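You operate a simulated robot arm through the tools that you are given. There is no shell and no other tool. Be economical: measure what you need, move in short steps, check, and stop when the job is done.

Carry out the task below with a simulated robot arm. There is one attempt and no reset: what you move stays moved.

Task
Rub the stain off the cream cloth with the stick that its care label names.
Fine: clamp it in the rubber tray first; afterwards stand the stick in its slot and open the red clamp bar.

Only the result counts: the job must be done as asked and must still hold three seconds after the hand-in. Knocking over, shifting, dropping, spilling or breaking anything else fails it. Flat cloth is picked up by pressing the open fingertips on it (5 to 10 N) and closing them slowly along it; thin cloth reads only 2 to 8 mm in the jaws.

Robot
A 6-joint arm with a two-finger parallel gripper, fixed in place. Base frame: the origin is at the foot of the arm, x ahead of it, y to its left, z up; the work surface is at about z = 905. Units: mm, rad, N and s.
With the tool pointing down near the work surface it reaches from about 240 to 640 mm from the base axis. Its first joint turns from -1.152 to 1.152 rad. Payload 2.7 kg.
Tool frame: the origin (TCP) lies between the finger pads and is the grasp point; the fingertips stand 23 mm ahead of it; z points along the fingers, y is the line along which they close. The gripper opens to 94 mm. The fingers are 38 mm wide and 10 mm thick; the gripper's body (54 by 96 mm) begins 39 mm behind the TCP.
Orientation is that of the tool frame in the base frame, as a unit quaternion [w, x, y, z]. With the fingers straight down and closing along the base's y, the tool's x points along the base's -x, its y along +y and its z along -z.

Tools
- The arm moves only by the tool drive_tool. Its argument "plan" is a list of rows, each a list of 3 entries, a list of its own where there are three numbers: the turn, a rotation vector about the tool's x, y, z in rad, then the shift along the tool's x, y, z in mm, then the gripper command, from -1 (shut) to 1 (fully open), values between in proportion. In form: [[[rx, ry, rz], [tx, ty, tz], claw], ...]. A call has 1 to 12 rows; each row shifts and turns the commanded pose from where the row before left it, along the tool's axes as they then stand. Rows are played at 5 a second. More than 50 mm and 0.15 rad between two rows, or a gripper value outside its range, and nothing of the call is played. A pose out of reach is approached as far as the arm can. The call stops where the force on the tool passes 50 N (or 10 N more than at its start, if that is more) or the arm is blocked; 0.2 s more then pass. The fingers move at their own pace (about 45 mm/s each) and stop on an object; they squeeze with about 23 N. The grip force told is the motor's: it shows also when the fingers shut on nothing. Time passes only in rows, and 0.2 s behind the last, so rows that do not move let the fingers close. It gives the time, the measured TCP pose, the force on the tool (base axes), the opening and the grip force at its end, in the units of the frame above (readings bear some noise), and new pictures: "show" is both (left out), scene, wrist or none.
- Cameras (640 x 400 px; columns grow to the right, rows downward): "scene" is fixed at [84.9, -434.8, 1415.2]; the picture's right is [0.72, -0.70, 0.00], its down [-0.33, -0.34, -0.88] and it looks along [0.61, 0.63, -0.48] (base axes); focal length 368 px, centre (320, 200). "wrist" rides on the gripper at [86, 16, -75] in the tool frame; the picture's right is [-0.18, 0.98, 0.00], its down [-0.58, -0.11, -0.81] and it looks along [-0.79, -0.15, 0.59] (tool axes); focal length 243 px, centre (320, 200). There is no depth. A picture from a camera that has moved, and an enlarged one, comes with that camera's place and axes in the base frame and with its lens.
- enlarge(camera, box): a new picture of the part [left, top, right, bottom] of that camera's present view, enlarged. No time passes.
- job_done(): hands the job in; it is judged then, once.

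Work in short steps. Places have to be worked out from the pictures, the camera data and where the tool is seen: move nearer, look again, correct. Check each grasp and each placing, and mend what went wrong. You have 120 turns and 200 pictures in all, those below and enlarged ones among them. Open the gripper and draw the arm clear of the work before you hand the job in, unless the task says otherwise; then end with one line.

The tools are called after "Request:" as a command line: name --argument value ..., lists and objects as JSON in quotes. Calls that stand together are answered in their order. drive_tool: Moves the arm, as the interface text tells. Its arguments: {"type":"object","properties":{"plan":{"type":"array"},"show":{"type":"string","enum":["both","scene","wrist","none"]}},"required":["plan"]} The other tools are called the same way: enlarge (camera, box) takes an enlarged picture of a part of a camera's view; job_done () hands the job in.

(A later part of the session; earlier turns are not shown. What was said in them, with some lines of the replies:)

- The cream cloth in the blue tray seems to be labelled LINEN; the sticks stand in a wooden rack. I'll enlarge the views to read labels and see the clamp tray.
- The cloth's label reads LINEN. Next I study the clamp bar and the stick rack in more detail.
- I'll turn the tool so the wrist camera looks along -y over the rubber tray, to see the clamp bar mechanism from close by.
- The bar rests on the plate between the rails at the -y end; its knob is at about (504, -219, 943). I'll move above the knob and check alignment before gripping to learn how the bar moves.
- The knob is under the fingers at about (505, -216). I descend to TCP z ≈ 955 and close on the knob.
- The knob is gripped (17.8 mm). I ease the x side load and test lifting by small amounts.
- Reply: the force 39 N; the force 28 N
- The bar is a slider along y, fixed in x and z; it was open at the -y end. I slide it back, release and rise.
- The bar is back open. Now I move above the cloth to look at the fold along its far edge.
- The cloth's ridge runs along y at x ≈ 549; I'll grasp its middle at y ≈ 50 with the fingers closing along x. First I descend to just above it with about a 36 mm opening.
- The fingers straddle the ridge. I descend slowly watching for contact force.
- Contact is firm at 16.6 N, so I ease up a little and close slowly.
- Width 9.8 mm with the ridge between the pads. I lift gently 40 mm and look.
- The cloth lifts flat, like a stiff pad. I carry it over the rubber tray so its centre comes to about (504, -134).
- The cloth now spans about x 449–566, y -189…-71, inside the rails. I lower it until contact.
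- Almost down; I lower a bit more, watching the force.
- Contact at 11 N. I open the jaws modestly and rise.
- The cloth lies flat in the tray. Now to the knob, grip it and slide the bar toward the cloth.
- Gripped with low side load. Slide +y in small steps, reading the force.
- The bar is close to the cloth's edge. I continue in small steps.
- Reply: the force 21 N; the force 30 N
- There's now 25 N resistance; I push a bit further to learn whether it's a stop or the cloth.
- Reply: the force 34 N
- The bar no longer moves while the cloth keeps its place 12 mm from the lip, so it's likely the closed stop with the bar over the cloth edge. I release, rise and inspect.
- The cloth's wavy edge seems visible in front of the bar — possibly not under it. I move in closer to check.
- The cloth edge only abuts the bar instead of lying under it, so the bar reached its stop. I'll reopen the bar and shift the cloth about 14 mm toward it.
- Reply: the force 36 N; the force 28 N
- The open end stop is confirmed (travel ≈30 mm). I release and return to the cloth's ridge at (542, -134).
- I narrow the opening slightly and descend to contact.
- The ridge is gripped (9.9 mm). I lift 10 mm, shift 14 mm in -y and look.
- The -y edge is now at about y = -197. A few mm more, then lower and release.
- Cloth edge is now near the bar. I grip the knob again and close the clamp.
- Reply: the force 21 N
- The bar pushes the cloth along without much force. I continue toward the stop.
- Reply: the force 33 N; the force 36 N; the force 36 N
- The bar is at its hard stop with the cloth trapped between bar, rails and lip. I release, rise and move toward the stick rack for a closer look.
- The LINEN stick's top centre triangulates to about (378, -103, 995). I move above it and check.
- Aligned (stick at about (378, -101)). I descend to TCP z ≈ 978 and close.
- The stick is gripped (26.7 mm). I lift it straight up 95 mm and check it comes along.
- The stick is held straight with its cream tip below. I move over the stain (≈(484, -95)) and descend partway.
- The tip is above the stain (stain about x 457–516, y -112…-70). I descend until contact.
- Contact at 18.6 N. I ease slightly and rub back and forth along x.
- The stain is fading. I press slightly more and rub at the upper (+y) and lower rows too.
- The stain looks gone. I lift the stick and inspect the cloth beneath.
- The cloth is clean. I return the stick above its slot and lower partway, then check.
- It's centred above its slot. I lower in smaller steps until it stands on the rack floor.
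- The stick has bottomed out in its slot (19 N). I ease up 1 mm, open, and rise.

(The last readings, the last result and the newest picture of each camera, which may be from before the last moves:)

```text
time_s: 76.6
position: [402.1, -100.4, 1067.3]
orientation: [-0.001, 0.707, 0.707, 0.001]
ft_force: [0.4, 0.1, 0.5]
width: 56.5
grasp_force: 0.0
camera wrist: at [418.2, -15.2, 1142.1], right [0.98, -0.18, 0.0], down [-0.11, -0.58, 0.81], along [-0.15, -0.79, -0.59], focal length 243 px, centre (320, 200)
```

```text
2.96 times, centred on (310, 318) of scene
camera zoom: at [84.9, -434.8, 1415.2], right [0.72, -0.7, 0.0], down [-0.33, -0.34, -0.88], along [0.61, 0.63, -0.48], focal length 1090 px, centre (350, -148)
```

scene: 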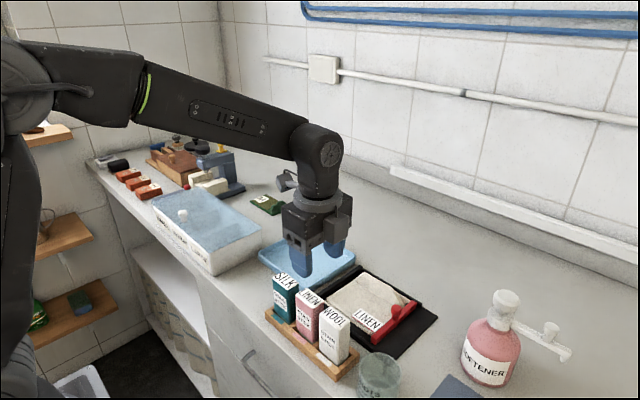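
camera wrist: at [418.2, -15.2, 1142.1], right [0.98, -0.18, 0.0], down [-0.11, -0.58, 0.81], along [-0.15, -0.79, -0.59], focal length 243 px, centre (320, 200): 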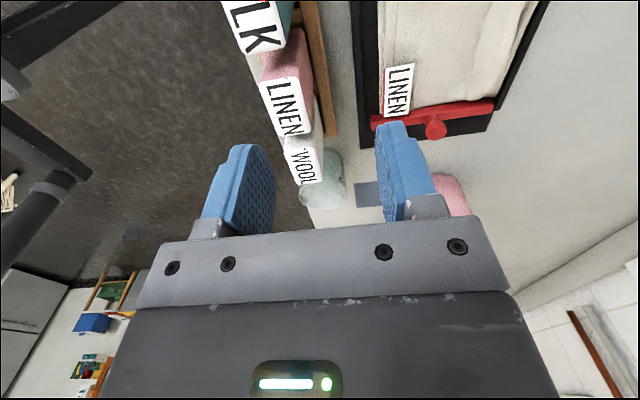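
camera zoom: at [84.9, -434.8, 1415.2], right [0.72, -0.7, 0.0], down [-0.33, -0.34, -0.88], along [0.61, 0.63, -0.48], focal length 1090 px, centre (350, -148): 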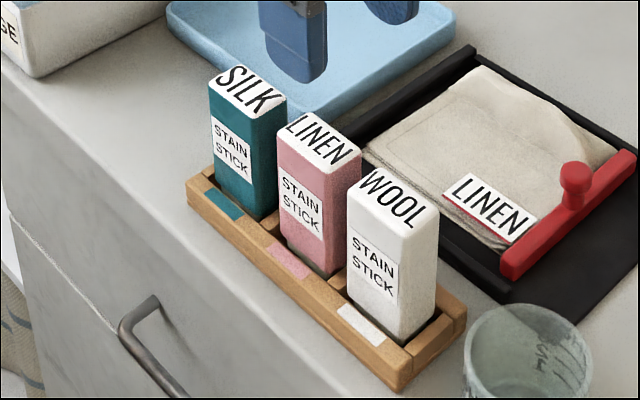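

The LINEN stick stands in its slot as before. Now I go to the knob to open the clamp bar.

Request:
drive_tool --plan '[[[0, 0, 0], [-28, 34, 0], 0.2], [[0, 0, 0], [-28, 34, 0], 0.2], [[0, 0, 0], [-28, 34, 0], 0.2], [[0, 0, 0], [0, 0, 40], 0.2], [[0, 0, 0], [0, 0, 40], 0.2], [[0, 0, 0], [0, 0, 0], 0.2]]' --show "wrist"

```text
time_s: 78.0
position: [505.1, -184.4, 986.5]
orientation: [0.0, 0.707, 0.708, 0.001]
ft_force: [0.1, 0.0, -0.4]
width: 56.2
grasp_force: 0.1
camera wrist: at [522.0, -98.6, 1060.6], right [0.98, -0.18, 0.0], down [-0.11, -0.58, 0.81], along [-0.15, -0.79, -0.59], focal length 243 px, centre (320, 200)
```

wrist: 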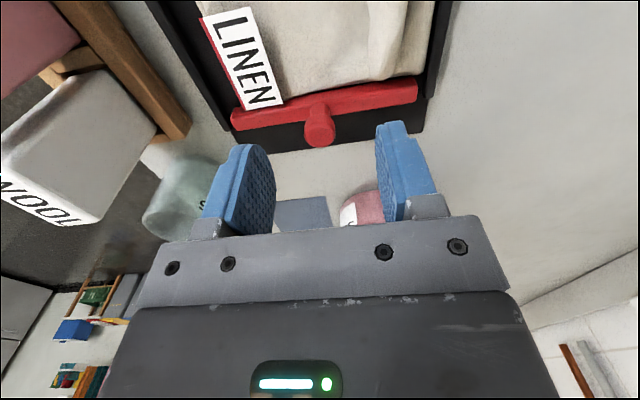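

Aligned with the knob. I descend, grip, and read the side load.

Request:
drive_tool --plan '[[[0, 0, 0], [0, 0, 18], 0.2], [[0, 0, 0], [0, 0, 14], 0.2], [[0, 0, 0], [0, 0, 0], -1], [[0, 0, 0], [0, 0, 0], -1], [[0, 0, 0], [0, 0, 0], -1], [[0, 0, 0], [0, 0, 0], -1]]' --show "none"

Request:
drive_tool --plan '[[[0, 0, 0], [-7, 0, 0], -1], [[0, 0, 0], [-8, 0, 0], -1], [[0, 0, 0], [-8, 0, 0], -1], [[0, 0, 0], [-7, 0, 0], -1], [[0, 0, 0], [0, 0, 0], -1]]' --show "none"

```text
time_s: 79.4
position: [504.7, -184.8, 956.2]
orientation: [0.001, 0.707, 0.707, 0.001]
ft_force: [-3.5, 0.8, 28.7]
width: 17.8
grasp_force: 45.1
```

```text
time_s: 80.6
position: [504.8, -215.1, 957.3]
orientation: [0.001, 0.707, 0.707, 0.002]
ft_force: [-11.2, 1.4, 30.7]
width: 17.9
grasp_force: 44.7
```

Request:
drive_tool --plan '[[[0, 0, 0], [-1.5, 0, -1], -1], [[0, 0, 0], [-1.5, 0, 0], -1], [[0, 0, 0], [0, 0, 0], -1]]' --show "none"

Request:
drive_tool --plan '[[[0, 0, 0], [0, 0, 0], 0.2], [[0, 0, 0], [0, 0, 0], 0.2], [[0, 0, 0], [0, 0, -25], 0.2], [[0, 0, 0], [0, 0, -40], 0.5], [[0, 0, 0], [0, 0, -40], 1], [[0, 0, 0], [40, 0, -40], 1], [[0, 0, 0], [40, 0, -40], 1], [[0, 0, 0], [40, 0, -20], 1], [[0, 0, 0], [40, 0, 0], 1]]' --show "both"

Request:
enlarge --camera "scene" --box '[250, 240, 450, 370]'

```text
time_s: 81.4
position: [505.3, -214.4, 956.8]
orientation: [0.0, 0.706, 0.708, 0.002]
ft_force: [-12.9, 21.3, 27.4]
width: 18.0
grasp_force: 44.5
```

```text
refused: row 6 steps farther than a row can; nothing moved
```

```text
3.08 times, centred on (350, 305) of scene
camera zoom: at [84.1, -434.0, 1415.5], right [0.72, -0.7, 0.0], down [-0.33, -0.34, -0.88], along [0.61, 0.63, -0.48], focal length 1132 px, centre (228, -123)
```

zoom: 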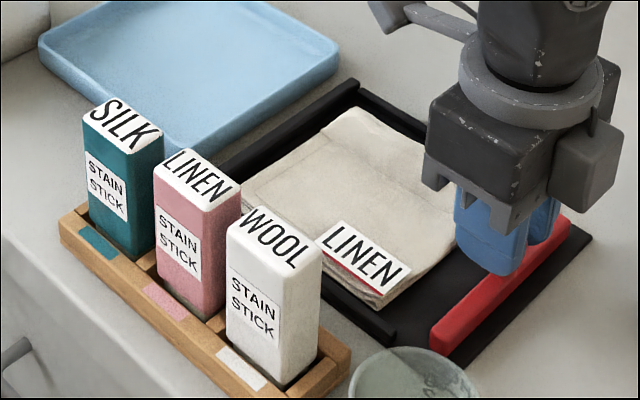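

The bar is at its open stop (21 N). I release it and draw the arm clear.

Request:
drive_tool --plan '[[[0, 0, 0], [1, 0, 0], -1], [[0, 0, 0], [0, 0, 0], 0.2], [[0, 0, 0], [0, 0, 0], 0.2], [[0, 0, 0], [0, 0, -25], 0.2], [[0, 0, 0], [0, 0, -40], 0.5], [[0, 0, 0], [0, 0, -40], 1], [[0, 0, 0], [30, 0, -35], 1], [[0, 0, 0], [30, 0, -35], 1], [[0, 0, 0], [40, 0, -20], 1], [[0, 0, 0], [40, 0, 0], 1]]' --show "both"

Request:
enlarge --camera "scene" --box '[250, 240, 450, 370]'

Request:
enlarge --camera "wrist" --box '[180, 0, 460, 160]'

```text
time_s: 83.6
position: [502.8, -77.7, 1150.5]
orientation: [-0.001, 0.708, 0.707, 0.001]
ft_force: [0.1, 0.6, 0.2]
width: 94.1
grasp_force: 0.0
camera wrist: at [520.1, 7.6, 1224.9], right [0.98, -0.19, 0.0], down [-0.11, -0.58, 0.81], along [-0.15, -0.79, -0.59], focal length 243 px, centre (320, 200)
```

scene: 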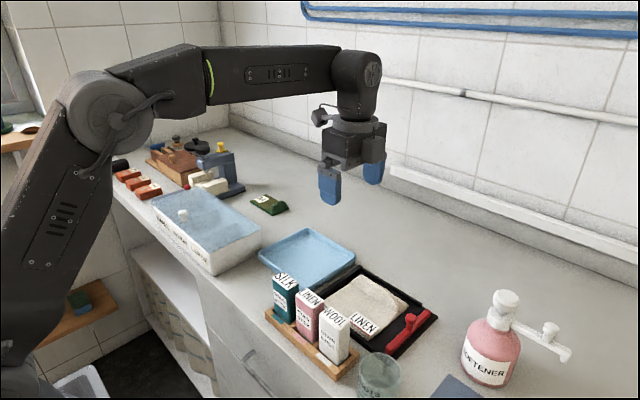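
wrist: 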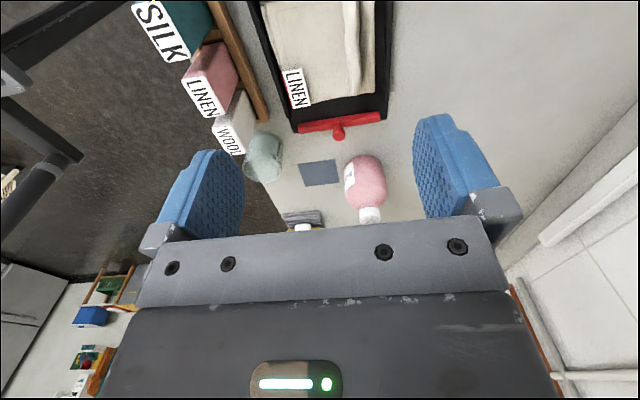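

```text
3.08 times, centred on (350, 305) of scene
camera zoom: at [84.9, -434.8, 1415.2], right [0.72, -0.7, 0.0], down [-0.33, -0.34, -0.88], along [0.61, 0.63, -0.48], focal length 1132 px, centre (228, -123)
```

zoom: 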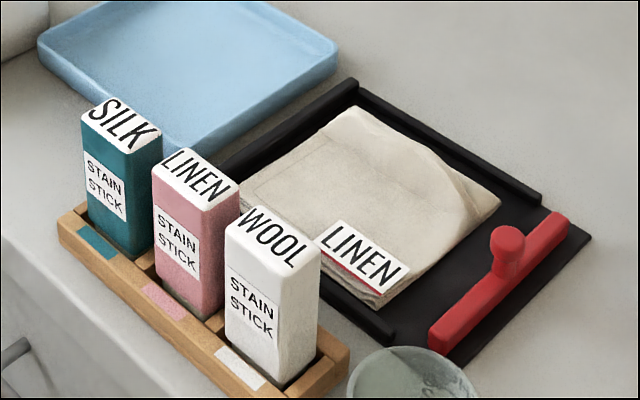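

```text
2.29 times, centred on (320, 80) of wrist
camera zoom: at [520.1, 7.6, 1224.9], right [0.98, -0.19, 0.0], down [-0.11, -0.58, 0.81], along [-0.15, -0.79, -0.59], focal length 555 px, centre (320, 474)
```

zoom: 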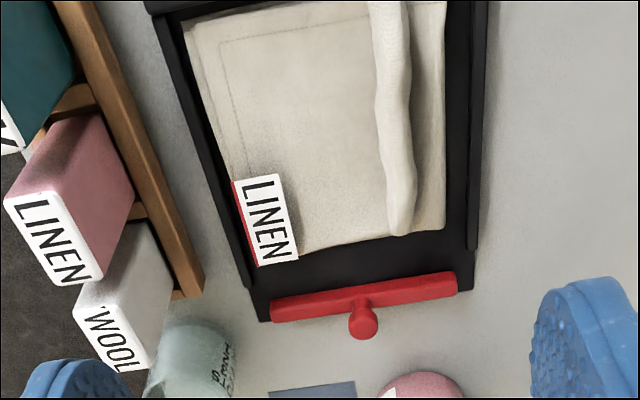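

The cloth is clean, the stick stands in its slot, the bar is open, and the arm is clear with the gripper open. I hand the job in.

Request:
job_done

```text
The job is handed in.
```

I rubbed the stain off the cream cloth with the LINEN stick while the clamp bar held it in the rubber tray. The stick is now back in its slot and the red clamp bar is open.
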